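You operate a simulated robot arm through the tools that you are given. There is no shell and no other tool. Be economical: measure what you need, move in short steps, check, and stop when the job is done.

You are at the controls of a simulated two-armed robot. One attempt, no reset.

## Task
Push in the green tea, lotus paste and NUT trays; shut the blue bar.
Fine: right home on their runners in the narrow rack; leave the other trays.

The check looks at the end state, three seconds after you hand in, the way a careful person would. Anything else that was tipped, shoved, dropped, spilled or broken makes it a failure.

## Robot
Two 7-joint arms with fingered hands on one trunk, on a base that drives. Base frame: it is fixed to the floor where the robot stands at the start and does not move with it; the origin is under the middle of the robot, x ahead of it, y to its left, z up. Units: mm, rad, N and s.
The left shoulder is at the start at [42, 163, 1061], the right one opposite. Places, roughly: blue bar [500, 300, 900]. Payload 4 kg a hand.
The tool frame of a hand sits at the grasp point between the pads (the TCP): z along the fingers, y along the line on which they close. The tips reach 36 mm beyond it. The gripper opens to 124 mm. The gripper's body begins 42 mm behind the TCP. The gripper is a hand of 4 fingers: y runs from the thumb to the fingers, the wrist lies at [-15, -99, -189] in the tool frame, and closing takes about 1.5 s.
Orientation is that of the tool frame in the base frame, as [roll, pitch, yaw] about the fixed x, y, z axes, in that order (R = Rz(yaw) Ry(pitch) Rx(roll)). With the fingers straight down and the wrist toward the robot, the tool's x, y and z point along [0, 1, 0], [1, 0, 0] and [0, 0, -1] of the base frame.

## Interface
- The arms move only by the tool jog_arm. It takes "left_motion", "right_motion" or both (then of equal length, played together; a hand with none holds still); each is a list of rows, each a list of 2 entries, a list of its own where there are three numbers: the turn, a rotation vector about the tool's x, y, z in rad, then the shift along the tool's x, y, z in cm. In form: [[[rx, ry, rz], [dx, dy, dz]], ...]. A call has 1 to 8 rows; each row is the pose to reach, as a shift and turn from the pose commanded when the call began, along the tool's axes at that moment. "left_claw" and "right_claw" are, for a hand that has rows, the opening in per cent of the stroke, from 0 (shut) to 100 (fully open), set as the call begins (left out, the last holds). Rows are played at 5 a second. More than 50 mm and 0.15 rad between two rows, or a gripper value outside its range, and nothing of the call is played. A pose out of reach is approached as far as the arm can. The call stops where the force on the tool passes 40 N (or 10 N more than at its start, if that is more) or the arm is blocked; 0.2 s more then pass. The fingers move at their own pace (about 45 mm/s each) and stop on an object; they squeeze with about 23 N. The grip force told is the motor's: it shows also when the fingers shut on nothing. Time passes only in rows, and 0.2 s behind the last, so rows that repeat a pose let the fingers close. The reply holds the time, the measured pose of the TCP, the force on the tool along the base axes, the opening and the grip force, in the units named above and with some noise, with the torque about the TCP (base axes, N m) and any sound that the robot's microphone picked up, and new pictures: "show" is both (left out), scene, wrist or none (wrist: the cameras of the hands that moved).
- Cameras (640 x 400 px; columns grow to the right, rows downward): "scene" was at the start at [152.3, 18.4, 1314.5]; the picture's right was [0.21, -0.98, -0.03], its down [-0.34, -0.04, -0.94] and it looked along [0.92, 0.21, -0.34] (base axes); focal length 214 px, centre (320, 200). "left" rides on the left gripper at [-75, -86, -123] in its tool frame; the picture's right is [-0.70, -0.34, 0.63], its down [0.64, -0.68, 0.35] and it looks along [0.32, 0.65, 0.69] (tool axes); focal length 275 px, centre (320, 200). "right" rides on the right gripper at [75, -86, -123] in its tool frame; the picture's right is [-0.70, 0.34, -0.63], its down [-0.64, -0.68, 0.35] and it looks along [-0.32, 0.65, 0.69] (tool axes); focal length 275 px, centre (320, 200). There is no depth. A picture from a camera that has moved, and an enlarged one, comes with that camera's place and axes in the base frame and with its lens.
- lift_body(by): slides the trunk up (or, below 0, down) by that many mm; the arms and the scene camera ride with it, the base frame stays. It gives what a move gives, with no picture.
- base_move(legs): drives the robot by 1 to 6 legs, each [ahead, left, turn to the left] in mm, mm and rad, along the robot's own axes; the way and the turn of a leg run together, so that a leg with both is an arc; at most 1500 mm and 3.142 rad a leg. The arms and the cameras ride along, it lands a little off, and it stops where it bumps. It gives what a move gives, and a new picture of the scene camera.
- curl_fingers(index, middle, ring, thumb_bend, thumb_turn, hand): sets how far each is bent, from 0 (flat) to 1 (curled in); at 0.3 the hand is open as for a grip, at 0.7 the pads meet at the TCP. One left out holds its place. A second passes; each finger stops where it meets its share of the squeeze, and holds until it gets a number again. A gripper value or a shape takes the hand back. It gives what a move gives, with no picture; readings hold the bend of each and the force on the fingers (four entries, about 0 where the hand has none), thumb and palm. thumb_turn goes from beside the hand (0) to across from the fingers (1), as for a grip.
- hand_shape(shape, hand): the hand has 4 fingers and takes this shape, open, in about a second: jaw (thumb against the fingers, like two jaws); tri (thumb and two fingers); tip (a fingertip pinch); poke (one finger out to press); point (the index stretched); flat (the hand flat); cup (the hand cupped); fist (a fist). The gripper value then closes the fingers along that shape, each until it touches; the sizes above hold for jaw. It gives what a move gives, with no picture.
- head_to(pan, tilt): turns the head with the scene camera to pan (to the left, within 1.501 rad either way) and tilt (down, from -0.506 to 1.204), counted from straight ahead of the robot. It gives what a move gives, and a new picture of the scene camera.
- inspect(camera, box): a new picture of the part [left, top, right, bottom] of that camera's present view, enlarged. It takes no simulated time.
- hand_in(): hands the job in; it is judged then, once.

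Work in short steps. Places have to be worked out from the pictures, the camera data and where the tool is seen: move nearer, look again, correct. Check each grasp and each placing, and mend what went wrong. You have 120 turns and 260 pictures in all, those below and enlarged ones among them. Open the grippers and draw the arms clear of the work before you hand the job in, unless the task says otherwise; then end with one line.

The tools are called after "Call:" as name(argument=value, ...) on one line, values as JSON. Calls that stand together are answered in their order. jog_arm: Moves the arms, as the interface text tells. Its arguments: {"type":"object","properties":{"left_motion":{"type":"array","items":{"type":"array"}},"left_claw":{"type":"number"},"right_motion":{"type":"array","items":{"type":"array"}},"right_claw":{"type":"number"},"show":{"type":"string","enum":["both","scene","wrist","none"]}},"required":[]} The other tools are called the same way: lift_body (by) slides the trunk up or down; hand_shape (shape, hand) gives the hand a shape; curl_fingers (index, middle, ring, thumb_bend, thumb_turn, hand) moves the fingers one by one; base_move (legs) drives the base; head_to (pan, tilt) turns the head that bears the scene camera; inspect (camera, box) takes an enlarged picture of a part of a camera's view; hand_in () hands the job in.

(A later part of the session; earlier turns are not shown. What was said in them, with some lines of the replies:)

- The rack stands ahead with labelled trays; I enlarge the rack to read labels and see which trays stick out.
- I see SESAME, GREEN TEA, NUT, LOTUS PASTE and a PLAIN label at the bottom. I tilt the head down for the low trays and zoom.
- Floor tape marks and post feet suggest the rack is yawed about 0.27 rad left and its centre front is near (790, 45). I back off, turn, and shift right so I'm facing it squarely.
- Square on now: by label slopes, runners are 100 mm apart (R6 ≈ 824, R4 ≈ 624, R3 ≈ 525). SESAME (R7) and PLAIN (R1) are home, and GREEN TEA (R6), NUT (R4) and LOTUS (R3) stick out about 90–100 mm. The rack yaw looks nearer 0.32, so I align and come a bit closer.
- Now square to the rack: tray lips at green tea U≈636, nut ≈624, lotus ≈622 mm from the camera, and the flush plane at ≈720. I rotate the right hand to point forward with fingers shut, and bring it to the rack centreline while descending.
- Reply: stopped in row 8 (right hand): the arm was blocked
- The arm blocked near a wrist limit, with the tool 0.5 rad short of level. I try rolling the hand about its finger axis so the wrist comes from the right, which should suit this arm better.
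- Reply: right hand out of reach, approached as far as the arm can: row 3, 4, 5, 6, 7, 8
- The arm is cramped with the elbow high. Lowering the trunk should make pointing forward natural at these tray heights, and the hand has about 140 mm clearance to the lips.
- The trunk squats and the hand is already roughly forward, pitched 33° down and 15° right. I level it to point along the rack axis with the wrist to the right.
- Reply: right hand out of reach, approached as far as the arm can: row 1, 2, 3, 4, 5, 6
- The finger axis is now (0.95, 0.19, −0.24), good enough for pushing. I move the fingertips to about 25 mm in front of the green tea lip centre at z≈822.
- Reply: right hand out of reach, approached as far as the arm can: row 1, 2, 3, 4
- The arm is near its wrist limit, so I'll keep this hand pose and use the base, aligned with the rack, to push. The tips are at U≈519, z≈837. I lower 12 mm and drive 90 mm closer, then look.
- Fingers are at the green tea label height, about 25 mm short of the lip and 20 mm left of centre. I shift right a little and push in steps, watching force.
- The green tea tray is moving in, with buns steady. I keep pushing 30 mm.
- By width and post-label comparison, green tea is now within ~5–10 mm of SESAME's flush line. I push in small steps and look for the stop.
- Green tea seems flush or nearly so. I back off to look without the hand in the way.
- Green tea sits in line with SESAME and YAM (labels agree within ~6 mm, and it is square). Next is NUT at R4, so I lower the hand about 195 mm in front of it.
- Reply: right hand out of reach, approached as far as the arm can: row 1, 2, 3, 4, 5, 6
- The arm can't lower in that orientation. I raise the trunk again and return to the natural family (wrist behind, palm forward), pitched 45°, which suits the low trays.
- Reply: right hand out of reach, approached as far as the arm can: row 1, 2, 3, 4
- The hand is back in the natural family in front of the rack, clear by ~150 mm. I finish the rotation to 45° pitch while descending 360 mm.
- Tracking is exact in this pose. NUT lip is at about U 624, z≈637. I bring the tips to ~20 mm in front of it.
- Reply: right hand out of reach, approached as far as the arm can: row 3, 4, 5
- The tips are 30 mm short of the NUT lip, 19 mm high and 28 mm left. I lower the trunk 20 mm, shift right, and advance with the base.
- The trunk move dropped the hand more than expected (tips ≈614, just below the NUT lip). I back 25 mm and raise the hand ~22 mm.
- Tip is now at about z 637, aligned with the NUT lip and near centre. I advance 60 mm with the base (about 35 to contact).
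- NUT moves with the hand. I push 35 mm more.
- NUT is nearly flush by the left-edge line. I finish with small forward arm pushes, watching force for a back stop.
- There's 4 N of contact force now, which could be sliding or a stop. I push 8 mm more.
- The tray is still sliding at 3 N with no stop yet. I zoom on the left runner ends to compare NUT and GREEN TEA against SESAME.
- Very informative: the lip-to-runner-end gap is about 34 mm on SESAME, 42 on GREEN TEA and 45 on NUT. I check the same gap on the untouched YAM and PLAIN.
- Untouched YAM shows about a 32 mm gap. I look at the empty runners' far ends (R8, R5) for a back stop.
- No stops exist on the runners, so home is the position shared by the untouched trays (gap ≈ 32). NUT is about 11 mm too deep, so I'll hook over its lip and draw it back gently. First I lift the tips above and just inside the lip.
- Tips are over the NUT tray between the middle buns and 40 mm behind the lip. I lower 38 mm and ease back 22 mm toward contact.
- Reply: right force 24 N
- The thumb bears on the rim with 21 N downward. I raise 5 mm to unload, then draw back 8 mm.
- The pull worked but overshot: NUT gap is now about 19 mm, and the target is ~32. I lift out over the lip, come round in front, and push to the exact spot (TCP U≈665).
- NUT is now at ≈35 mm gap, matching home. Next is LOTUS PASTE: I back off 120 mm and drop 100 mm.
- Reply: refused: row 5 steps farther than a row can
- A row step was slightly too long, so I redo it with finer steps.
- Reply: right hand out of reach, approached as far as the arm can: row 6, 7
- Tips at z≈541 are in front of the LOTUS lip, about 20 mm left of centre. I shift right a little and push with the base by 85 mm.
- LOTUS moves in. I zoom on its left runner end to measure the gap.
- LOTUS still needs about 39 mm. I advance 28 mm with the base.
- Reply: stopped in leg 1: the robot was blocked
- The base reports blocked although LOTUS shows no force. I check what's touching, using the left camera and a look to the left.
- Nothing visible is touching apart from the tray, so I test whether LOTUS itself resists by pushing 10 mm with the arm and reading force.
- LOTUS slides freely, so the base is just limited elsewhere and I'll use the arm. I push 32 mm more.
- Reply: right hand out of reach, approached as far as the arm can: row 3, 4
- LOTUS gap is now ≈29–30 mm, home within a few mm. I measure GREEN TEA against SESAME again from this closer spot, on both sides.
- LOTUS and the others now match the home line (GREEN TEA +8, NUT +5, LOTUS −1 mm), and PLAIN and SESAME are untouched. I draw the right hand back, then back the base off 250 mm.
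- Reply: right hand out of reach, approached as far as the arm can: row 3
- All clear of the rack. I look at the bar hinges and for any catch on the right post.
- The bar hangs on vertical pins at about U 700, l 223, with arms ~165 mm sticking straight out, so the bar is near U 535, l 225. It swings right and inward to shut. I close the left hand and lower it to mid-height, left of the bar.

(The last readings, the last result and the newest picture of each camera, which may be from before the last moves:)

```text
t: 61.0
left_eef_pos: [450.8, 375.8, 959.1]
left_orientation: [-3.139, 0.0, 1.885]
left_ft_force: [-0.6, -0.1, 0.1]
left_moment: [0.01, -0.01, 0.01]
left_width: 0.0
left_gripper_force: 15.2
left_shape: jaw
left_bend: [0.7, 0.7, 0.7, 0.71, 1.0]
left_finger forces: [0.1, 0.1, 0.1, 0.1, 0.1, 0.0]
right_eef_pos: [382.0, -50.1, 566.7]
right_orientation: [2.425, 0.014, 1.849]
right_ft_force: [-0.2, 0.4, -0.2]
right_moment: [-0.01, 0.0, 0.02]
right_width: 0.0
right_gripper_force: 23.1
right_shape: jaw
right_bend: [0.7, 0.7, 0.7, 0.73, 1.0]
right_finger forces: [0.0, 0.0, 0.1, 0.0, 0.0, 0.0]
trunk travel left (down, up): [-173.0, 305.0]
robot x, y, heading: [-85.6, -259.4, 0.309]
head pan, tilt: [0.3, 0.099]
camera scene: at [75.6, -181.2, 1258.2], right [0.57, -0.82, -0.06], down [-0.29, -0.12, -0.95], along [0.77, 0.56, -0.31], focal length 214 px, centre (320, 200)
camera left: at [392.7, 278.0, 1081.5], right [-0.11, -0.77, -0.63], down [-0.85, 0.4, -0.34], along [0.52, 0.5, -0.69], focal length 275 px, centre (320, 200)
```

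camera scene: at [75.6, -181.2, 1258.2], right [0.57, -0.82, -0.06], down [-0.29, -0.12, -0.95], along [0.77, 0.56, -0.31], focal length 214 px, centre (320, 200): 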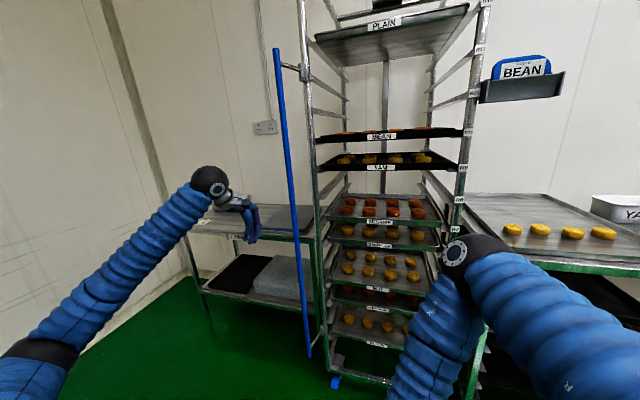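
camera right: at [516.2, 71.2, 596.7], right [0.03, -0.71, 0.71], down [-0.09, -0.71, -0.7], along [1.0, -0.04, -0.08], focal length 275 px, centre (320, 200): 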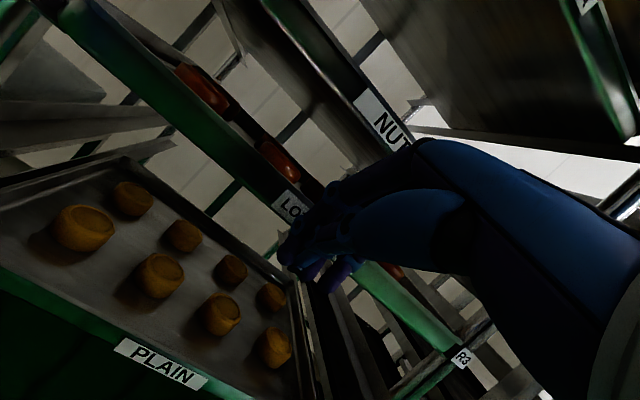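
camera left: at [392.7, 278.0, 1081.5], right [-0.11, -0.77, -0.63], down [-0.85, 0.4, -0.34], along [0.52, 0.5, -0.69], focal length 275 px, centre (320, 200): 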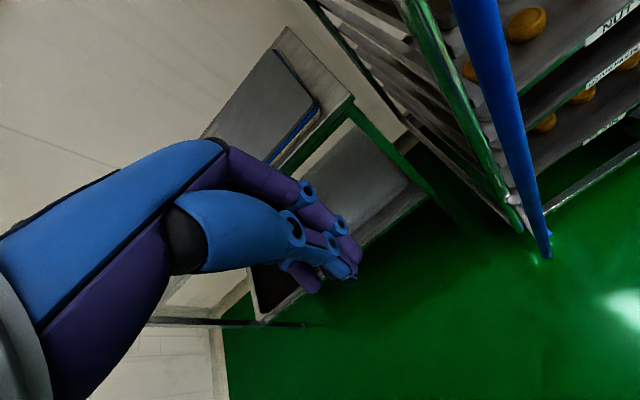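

The hand is at U 521, l 380 with the bar about 100 mm to its right. I sweep right to meet the bar and begin turning it, with the force watch on.

Call:
jog_arm(left_motion=[[[0, 0, 0], [-4, 0, 0]], [[0, 0, 0], [-8, 0, 0]], [[0, 0, 0], [-10.5, 0, 0]], [[0, 0, 0], [-13, 0.2, 0]], [[0, 0, 0], [-15.5, 0.6, 0]], [[0, 0, 0], [-17, 1.0, 0]]], show="both")

```text
t: 62.4
left_eef_pos: [514.9, 213.4, 958.2]
left_orientation: [-3.137, 0.0, 1.885]
left_ft_force: [0.0, -0.4, -0.2]
left_moment: [-0.01, -0.01, -0.01]
left_width: 0.2
left_gripper_force: 23.1
left_shape: jaw
left_bend: [0.7, 0.7, 0.7, 0.71, 1.0]
left_finger forces: [0.1, 0.0, 0.0, 0.1, 0.0, 0.0]
right_eef_pos: [381.2, -49.6, 565.2]
right_orientation: [2.424, 0.013, 1.851]
right_ft_force: [-0.4, -0.2, 0.5]
right_moment: [0.0, 0.01, -0.01]
right_width: 0.0
right_gripper_force: 23.1
right_shape: jaw
right_bend: [0.7, 0.7, 0.7, 0.73, 1.0]
right_finger forces: [0.0, 0.0, 0.0, 0.0, 0.0, 0.0]
trunk travel left (down, up): [-173.0, 305.0]
robot x, y, heading: [-92.1, -261.3, 0.319]
head pan, tilt: [0.3, 0.099]
camera scene: at [75.7, -181.8, 1258.2], right [0.57, -0.82, -0.07], down [-0.29, -0.12, -0.95], along [0.77, 0.56, -0.31], focal length 214 px, centre (320, 200)
camera left: at [456.6, 115.2, 1080.4], right [-0.11, -0.77, -0.63], down [-0.85, 0.4, -0.34], along [0.52, 0.5, -0.69], focal length 275 px, centre (320, 200)
```

scene: 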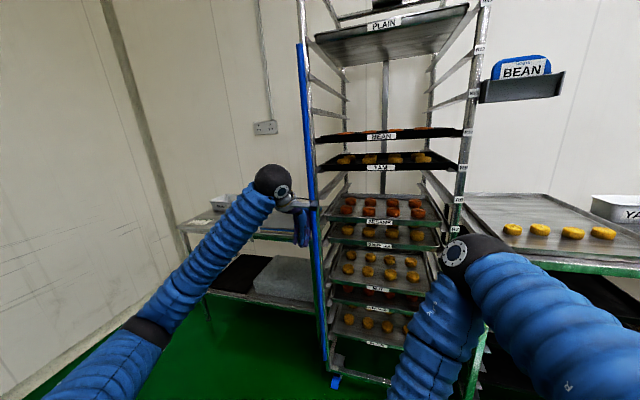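
left: 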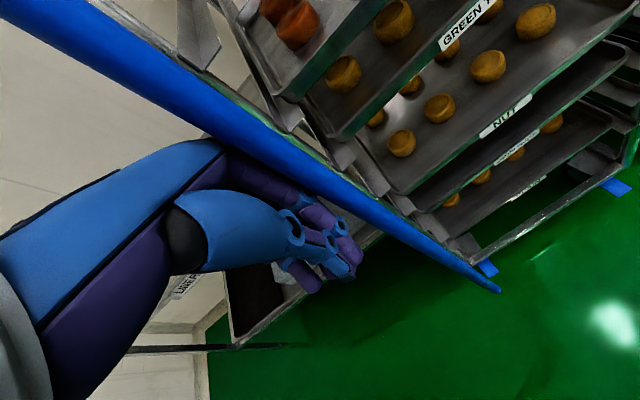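

The bar is swinging with the hand. I continue along the arc, right and increasingly forward.

Call:
jog_arm(left_motion=[[[0, 0, 0], [-2.5, 0.9, 0]], [[0, 0, 0], [-5.0, 2.2, 0]], [[0, 0, 0], [-7.0, 3.8, 0]], [[0, 0, 0], [-8.5, 5.5, 0]]], show="both")

```text
t: 63.4
left_eef_pos: [593.6, 149.5, 957.9]
left_orientation: [-3.136, 0.0, 1.883]
left_ft_force: [-0.4, -0.2, -0.2]
left_moment: [0.01, 0.0, 0.03]
left_width: 0.0
left_gripper_force: 23.4
left_shape: jaw
left_bend: [0.7, 0.7, 0.7, 0.71, 1.0]
left_finger forces: [0.0, 0.0, 0.0, 0.0, 0.0, 0.0]
right_eef_pos: [382.2, -49.4, 566.4]
right_orientation: [2.425, 0.012, 1.852]
right_ft_force: [-0.2, -0.3, -1.0]
right_moment: [0.01, 0.0, 0.0]
right_width: 0.0
right_gripper_force: 23.4
right_shape: jaw
right_bend: [0.7, 0.7, 0.7, 0.73, 1.0]
right_finger forces: [0.0, 0.1, 0.0, 0.0, 0.0, 0.0]
trunk travel left (down, up): [-173.0, 305.0]
robot x, y, heading: [-85.2, -262.4, 0.316]
head pan, tilt: [0.3, 0.099]
camera scene: at [75.7, -181.9, 1258.3], right [0.57, -0.82, -0.07], down [-0.29, -0.12, -0.95], along [0.77, 0.56, -0.31], focal length 214 px, centre (320, 200)
camera left: at [535.6, 52.4, 1079.7], right [-0.11, -0.77, -0.63], down [-0.85, 0.4, -0.34], along [0.52, 0.5, -0.69], focal length 275 px, centre (320, 200)
```

scene: 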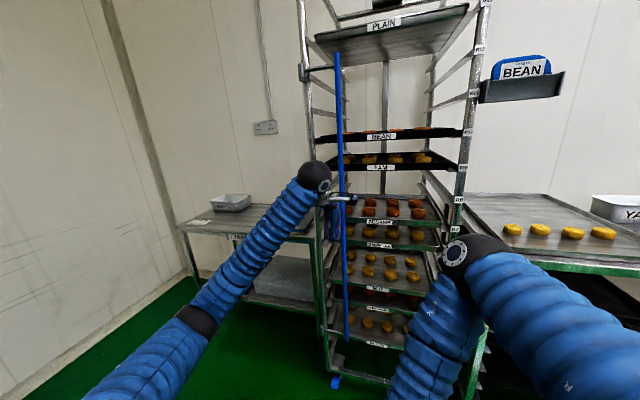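
left: 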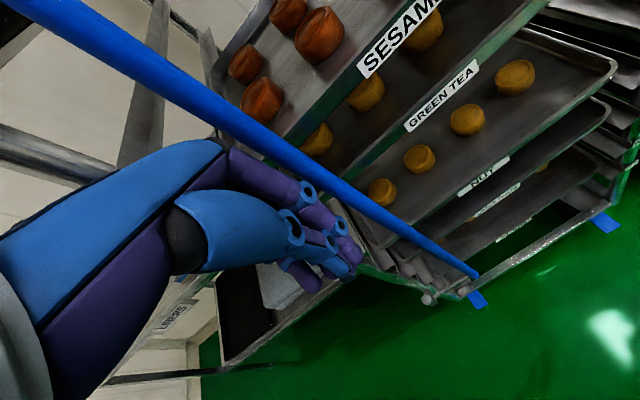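

The bar is about 57° through its swing. I move the hand behind it (robot side) and push it forward.

Call:
jog_arm(left_motion=[[[0, 0, 0], [0, -4, 0]], [[0, 0, 0], [-2.5, -6, 0]], [[0, 0, 0], [-5, -6, 0]], [[0, 0, 0], [-5, -3, 0]], [[0, 0, 0], [-5, 0, 0]], [[0, 0, 0], [-5, 2, 0]]], show="both")

```text
t: 64.8
left_eef_pos: [628.2, 107.2, 957.4]
left_orientation: [-3.136, -0.001, 1.884]
left_ft_force: [-3.8, -1.8, -1.6]
left_moment: [-0.01, -0.01, 0.07]
left_width: 0.0
left_gripper_force: 23.1
left_shape: jaw
left_bend: [0.7, 0.7, 0.7, 0.71, 1.0]
left_finger forces: [0.0, 0.1, 4.3, 0.0, 0.0, 0.1]
right_eef_pos: [383.1, -49.0, 566.1]
right_orientation: [2.424, 0.013, 1.851]
right_ft_force: [0.2, -0.2, -0.8]
right_moment: [0.01, 0.02, -0.02]
right_width: 0.1
right_gripper_force: 23.4
right_shape: jaw
right_bend: [0.7, 0.7, 0.7, 0.73, 1.0]
right_finger forces: [0.1, 0.0, 0.1, 0.1, 0.0, 0.0]
trunk travel left (down, up): [-173.0, 305.0]
robot x, y, heading: [-85.6, -260.1, 0.314]
head pan, tilt: [0.3, 0.099]
camera scene: at [75.1, -182.0, 1258.3], right [0.57, -0.82, -0.07], down [-0.29, -0.12, -0.95], along [0.77, 0.56, -0.31], focal length 214 px, centre (320, 200)
camera left: at [570.9, 10.3, 1079.6], right [-0.11, -0.77, -0.63], down [-0.85, 0.4, -0.34], along [0.52, 0.5, -0.7], focal length 275 px, centre (320, 200)
```

scene: 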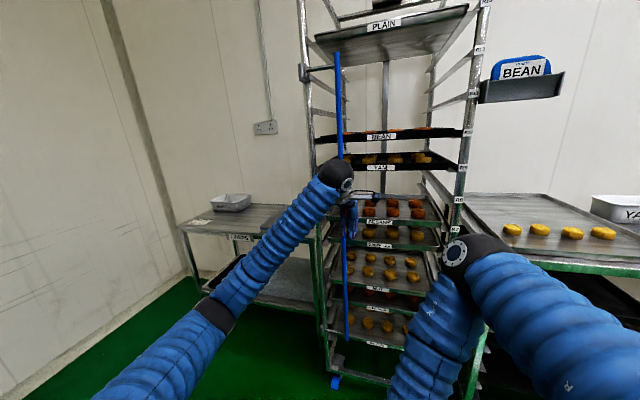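
left: 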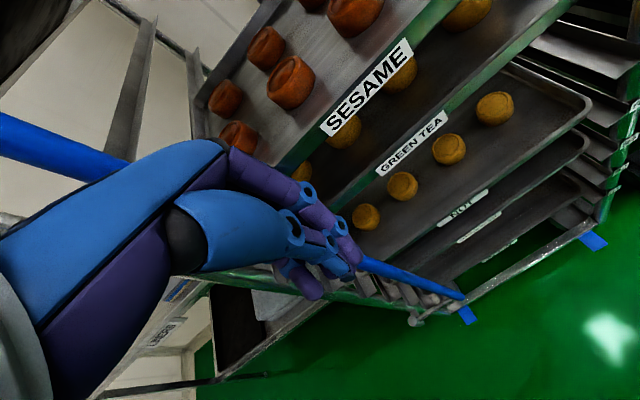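

The finger now presses on the bar (4 N). I keep pushing forward 45 mm in small steps.

Call:
jog_arm(left_motion=[[[0, 0, 0], [0, 1.5, 0]], [[0, 0, 0], [0, 3, 0]], [[0, 0, 0], [0, 4.5, 0]], [[0, 0, 0], [0, 4.5, 0]]], show="both")

```text
t: 65.1
left_eef_pos: [632.1, 107.6, 959.0]
left_orientation: [-3.134, 0.0, 1.881]
left_ft_force: [-12.6, -6.8, 3.8]
left_moment: [0.48, -0.57, 0.38]
left_width: 0.3
left_gripper_force: 22.5
left_shape: jaw
left_bend: [0.7, 0.7, 0.7, 0.71, 1.0]
left_finger forces: [0.1, 0.0, 14.5, 0.0, 0.0, 0.1]
right_eef_pos: [382.4, -49.1, 566.7]
right_orientation: [2.423, 0.013, 1.85]
right_ft_force: [-0.1, 0.2, 0.5]
right_moment: [0.03, 0.01, 0.02]
right_width: 0.0
right_gripper_force: 23.4
right_shape: jaw
right_bend: [0.7, 0.7, 0.7, 0.73, 1.0]
right_finger forces: [0.0, 0.0, 0.1, 0.0, 0.1, 0.1]
trunk travel left (down, up): [-173.0, 305.0]
robot x, y, heading: [-92.6, -260.7, 0.313]
head pan, tilt: [0.3, 0.099]
stopped in row 1 (left hand): the force on the tool passed its limit (the readings are from after the stop); the commanded pose is now the measured one
camera scene: at [75.0, -182.5, 1258.5], right [0.57, -0.82, -0.07], down [-0.29, -0.12, -0.95], along [0.77, 0.56, -0.31], focal length 214 px, centre (320, 200)
camera left: at [574.0, 9.3, 1080.3], right [-0.11, -0.77, -0.63], down [-0.85, 0.41, -0.34], along [0.52, 0.5, -0.7], focal length 275 px, centre (320, 200)
```

scene: 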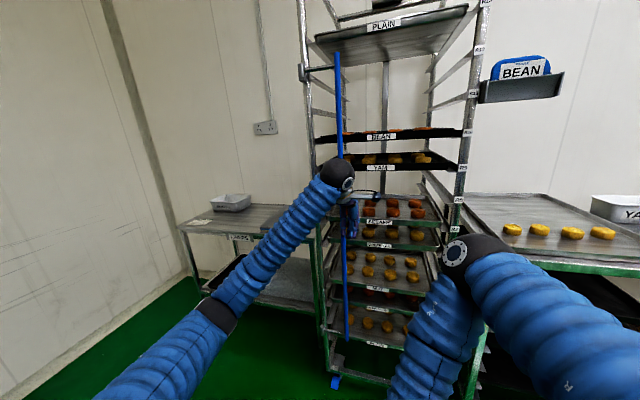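
left: 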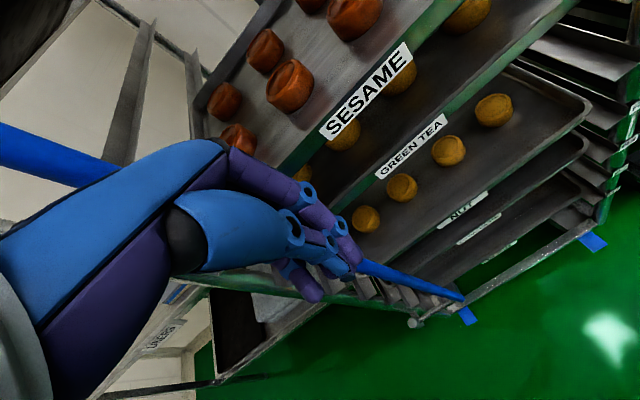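

The bar resists firmly and has not moved, so it may already be at its stop. I back the left hand off and look.

Call:
jog_arm(left_motion=[[[0, 0, 0], [0, -4, 0]], [[0, 0, 0], [3, -8, 0]], [[0, 0, 0], [7, -11, 0]], [[0, 0, 0], [11.5, -13, 0]], [[0, 0, 0], [16, -15, 0]]], show="none")

Call:
head_to(pan=0.2, tilt=0.2)

Call:
inspect(camera="scene", box=[240, 0, 400, 120])

Call:
inspect(camera="scene", box=[260, 120, 420, 240])

Call:
inspect(camera="scene", box=[260, 230, 420, 350])

```text
t: 66.3
left_eef_pos: [440.1, 213.9, 962.8]
left_orientation: [-3.136, 0.0, 1.881]
left_ft_force: [-0.9, -1.2, -1.1]
left_moment: [0.01, 0.0, 0.01]
left_width: 0.0
left_gripper_force: 22.9
left_shape: jaw
left_bend: [0.7, 0.7, 0.7, 0.71, 1.0]
left_finger forces: [0.0, 0.1, 0.1, 0.0, 0.0, 0.0]
right_eef_pos: [380.1, -50.5, 566.7]
right_orientation: [2.423, 0.015, 1.847]
right_ft_force: [-0.2, 0.9, -0.8]
right_moment: [-0.02, 0.04, -0.04]
right_width: 0.2
right_gripper_force: 23.2
right_shape: jaw
right_bend: [0.7, 0.7, 0.7, 0.73, 1.0]
right_finger forces: [0.0, 0.0, 0.0, 0.1, 0.0, 0.1]
trunk travel left (down, up): [-173.0, 305.0]
robot x, y, heading: [-89.9, -261.3, 0.307]
head pan, tilt: [0.3, 0.099]
```

```text
t: 67.0
left_eef_pos: [440.1, 214.9, 961.4]
left_orientation: [-3.136, 0.001, 1.881]
left_ft_force: [-0.8, -0.2, -0.9]
left_moment: [-0.02, -0.02, 0.0]
left_width: 0.0
left_gripper_force: 22.9
left_shape: jaw
left_bend: [0.7, 0.7, 0.7, 0.71, 1.0]
left_finger forces: [0.0, 0.1, 0.1, 0.1, 0.0, 0.0]
right_eef_pos: [381.8, -49.2, 566.5]
right_orientation: [2.426, 0.013, 1.851]
right_ft_force: [-0.4, 0.2, -0.1]
right_moment: [0.0, 0.03, -0.01]
right_width: 0.0
right_gripper_force: 22.5
right_shape: jaw
right_bend: [0.7, 0.7, 0.7, 0.73, 1.0]
right_finger forces: [0.0, 0.0, 0.0, 0.0, 0.1, 0.0]
trunk travel left (down, up): [-173.0, 305.0]
robot x, y, heading: [-89.7, -263.5, 0.309]
head pan, tilt: [0.201, 0.201]
camera scene: at [79.0, -189.3, 1248.4], right [0.49, -0.87, -0.04], down [-0.37, -0.16, -0.91], along [0.79, 0.46, -0.41], focal length 214 px, centre (320, 200)
```

scene: 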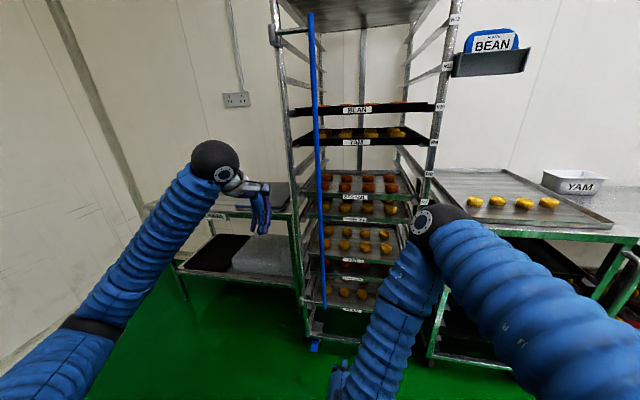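

```text
3.33 times, centred on (320, 60) of scene
camera zoom: at [79.0, -189.3, 1248.4], right [0.49, -0.87, -0.04], down [-0.37, -0.16, -0.91], along [0.79, 0.46, -0.41], focal length 715 px, centre (320, 667)
```

zoom: 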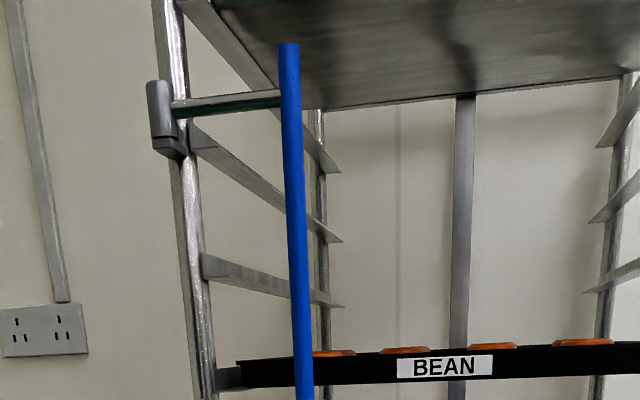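

```text
3.33 times, centred on (340, 180) of scene
camera zoom: at [79.0, -189.3, 1248.4], right [0.49, -0.87, -0.04], down [-0.37, -0.16, -0.91], along [0.79, 0.46, -0.41], focal length 715 px, centre (253, 267)
```

zoom: 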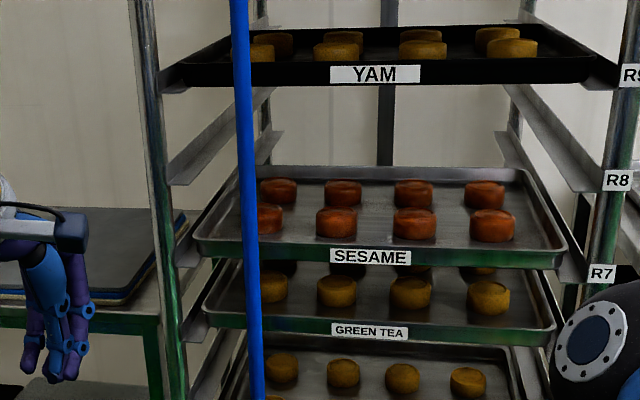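

```text
3.33 times, centred on (340, 290) of scene
camera zoom: at [79.0, -189.3, 1248.4], right [0.49, -0.87, -0.04], down [-0.37, -0.16, -0.91], along [0.79, 0.46, -0.41], focal length 715 px, centre (253, -100)
```

zoom: 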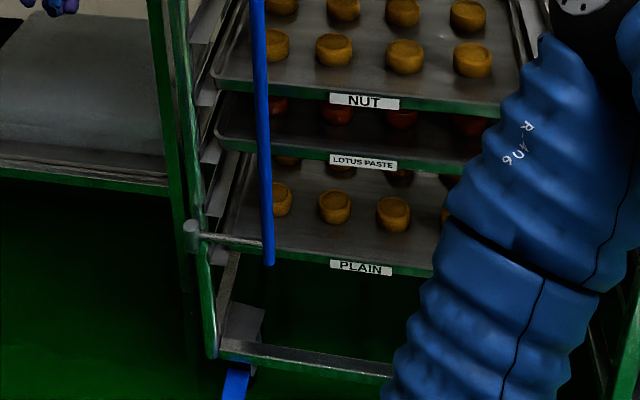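

Both hinge arms are now parallel to the tray fronts, so the bar is shut against its stop. I open both hands and back the robot away.

Call:
base_move(legs=[[-250, 0, 0]])

Call:
jog_arm(left_claw=100, right_claw=100, left_motion=[[[0, 0, 0], [0, 0, 0]], [[0, 0, 0], [0, 0, 0]], [[0, 0, 0], [0, 0, 0]], [[0, 0, 0], [0, 0, 0]], [[0, 0, 0], [0, 0, 0]], [[0, 0, 0], [0, 0, 0]], [[0, 0, 0], [0, 0, 0]], [[0, 0, 0], [0, 0, 0]]], right_motion=[[[0, 0, 0], [0, 0, 0]], [[0, 0, 0], [0, 0, 0]], [[0, 0, 0], [0, 0, 0]], [[0, 0, 0], [0, 0, 0]], [[0, 0, 0], [0, 0, 0]], [[0, 0, 0], [0, 0, 0]], [[0, 0, 0], [0, 0, 0]], [[0, 0, 0], [0, 0, 0]]], show="none")

Call:
head_to(pan=0.0, tilt=0.3)

Call:
inspect(camera="scene", box=[220, 80, 400, 200])

Call:
inspect(camera="scene", box=[220, 160, 400, 280])

```text
t: 68.8
left_eef_pos: [203.7, 136.8, 962.8]
left_orientation: [-3.136, -0.002, 1.879]
left_ft_force: [0.3, -0.1, 0.0]
left_moment: [0.03, -0.02, 0.02]
left_width: 0.1
left_gripper_force: 22.9
left_shape: jaw
left_bend: [0.7, 0.7, 0.7, 0.71, 1.0]
left_finger forces: [0.1, 0.1, 0.0, 0.0, 0.1, 0.1]
right_eef_pos: [145.8, -126.5, 567.2]
right_orientation: [2.422, 0.013, 1.848]
right_ft_force: [0.0, 0.6, -0.8]
right_moment: [0.01, -0.03, -0.01]
right_width: 0.0
right_gripper_force: 22.9
right_shape: jaw
right_bend: [0.7, 0.7, 0.7, 0.73, 1.0]
right_finger forces: [0.0, 0.0, 0.1, 0.1, 0.0, 0.0]
trunk travel left (down, up): [-173.0, 305.0]
robot x, y, heading: [-325.5, -338.3, 0.31]
head pan, tilt: [0.201, 0.201]
camera scene: at [-157.9, -266.1, 1248.7], right [0.48, -0.87, -0.04], down [-0.37, -0.16, -0.91], along [0.79, 0.46, -0.41], focal length 214 px, centre (320, 200)
```

scene: 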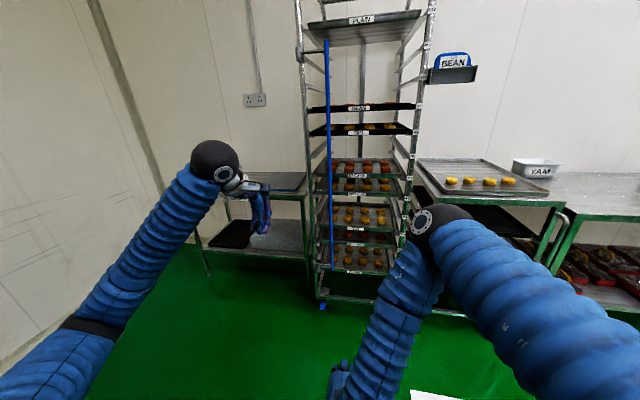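

```text
t: 70.6
left_eef_pos: [204.0, 137.5, 962.3]
left_orientation: [-3.135, 0.0, 1.879]
left_ft_force: [0.0, -0.2, 0.2]
left_moment: [0.02, 0.02, 0.01]
left_width: 123.9
left_gripper_force: 0.1
left_shape: jaw
left_bend: [0.3, 0.3, 0.3, 0.3, 0.98]
left_finger forces: [0.0, 0.0, 0.0, 0.0, 0.1, 0.0]
right_eef_pos: [145.1, -127.3, 566.5]
right_orientation: [2.423, 0.014, 1.848]
right_ft_force: [-0.3, 0.0, -0.7]
right_moment: [0.0, 0.01, 0.0]
right_width: 123.6
right_gripper_force: 0.1
right_shape: jaw
right_bend: [0.3, 0.3, 0.3, 0.3, 0.98]
right_finger forces: [0.0, 0.0, 0.0, 0.0, 0.0, 0.0]
trunk travel left (down, up): [-173.0, 305.0]
robot x, y, heading: [-323.4, -337.5, 0.31]
head pan, tilt: [0.201, 0.201]
```

```text
t: 71.3
left_eef_pos: [204.7, 137.2, 960.5]
left_orientation: [-3.135, 0.001, 1.879]
left_ft_force: [0.0, -0.7, -0.5]
left_moment: [-0.03, -0.01, 0.01]
left_width: 123.8
left_gripper_force: 0.1
left_shape: jaw
left_bend: [0.3, 0.3, 0.3, 0.3, 0.98]
left_finger forces: [0.1, 0.1, 0.0, 0.0, 0.0, 0.0]
right_eef_pos: [146.2, -126.6, 566.6]
right_orientation: [2.425, 0.011, 1.851]
right_ft_force: [0.7, -0.8, 0.1]
right_moment: [-0.02, 0.0, 0.02]
right_width: 124.0
right_gripper_force: 0.0
right_shape: jaw
right_bend: [0.3, 0.3, 0.3, 0.3, 0.98]
right_finger forces: [0.0, 0.1, 0.1, 0.0, 0.0, 0.0]
trunk travel left (down, up): [-173.0, 305.0]
robot x, y, heading: [-325.3, -337.6, 0.311]
head pan, tilt: [0.0, 0.3]
camera scene: at [-151.2, -283.3, 1238.9], right [0.31, -0.95, 0.0], down [-0.47, -0.15, -0.87], along [0.83, 0.27, -0.5], focal length 214 px, centre (320, 200)
```

scene: 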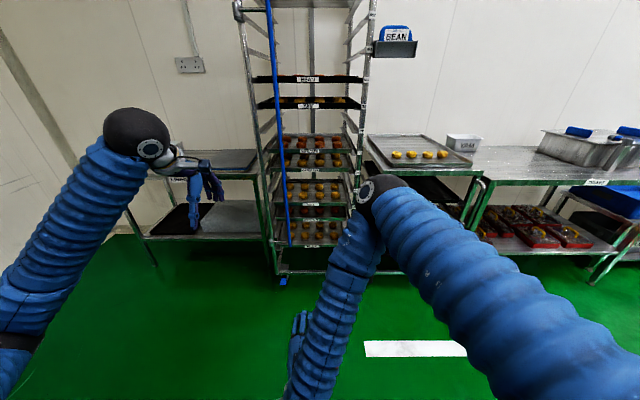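

```text
3.33 times, centred on (310, 140) of scene
camera zoom: at [-151.2, -283.3, 1238.9], right [0.31, -0.95, 0.0], down [-0.47, -0.15, -0.87], along [0.83, 0.27, -0.5], focal length 715 px, centre (353, 400)
```

zoom: 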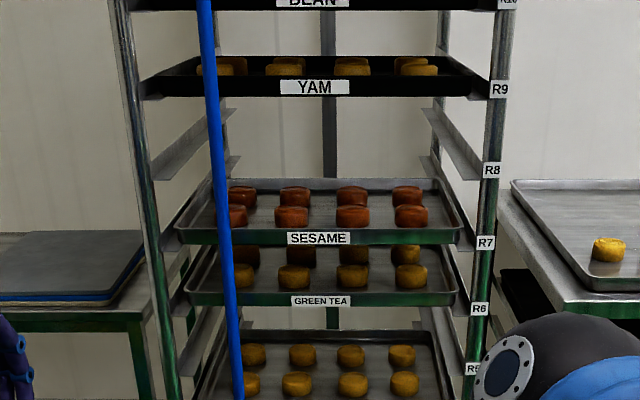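

```text
3.33 times, centred on (310, 220) of scene
camera zoom: at [-151.2, -283.3, 1238.9], right [0.31, -0.95, 0.0], down [-0.47, -0.15, -0.87], along [0.83, 0.27, -0.5], focal length 715 px, centre (353, 133)
```

zoom: 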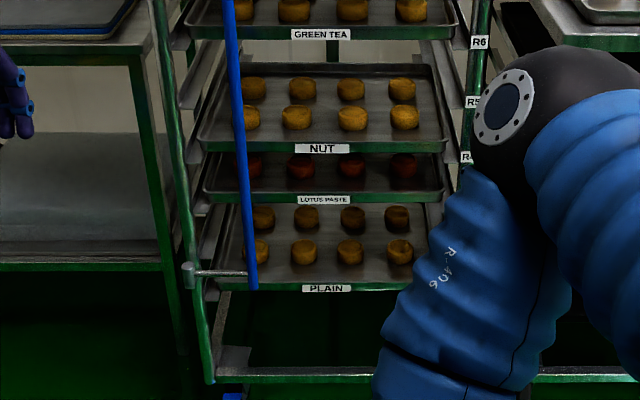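

Everything is in place: the three trays are home, the bar is across the front, the other trays and buns are undisturbed, and both hands are open and clear. I hand in.

Call:
hand_in()

```text
The job is handed in.
```

I pushed the green tea, lotus paste and NUT trays in to the line of the trays that were already home. Green tea sits about 8 mm deeper than its neighbours and NUT about 5 mm, because the runners have no back stop. I drew NUT back once after pushing it too far. I swung the blue bar shut across the front, and it held firm when pushed. The other trays and the buns look undisturbed.
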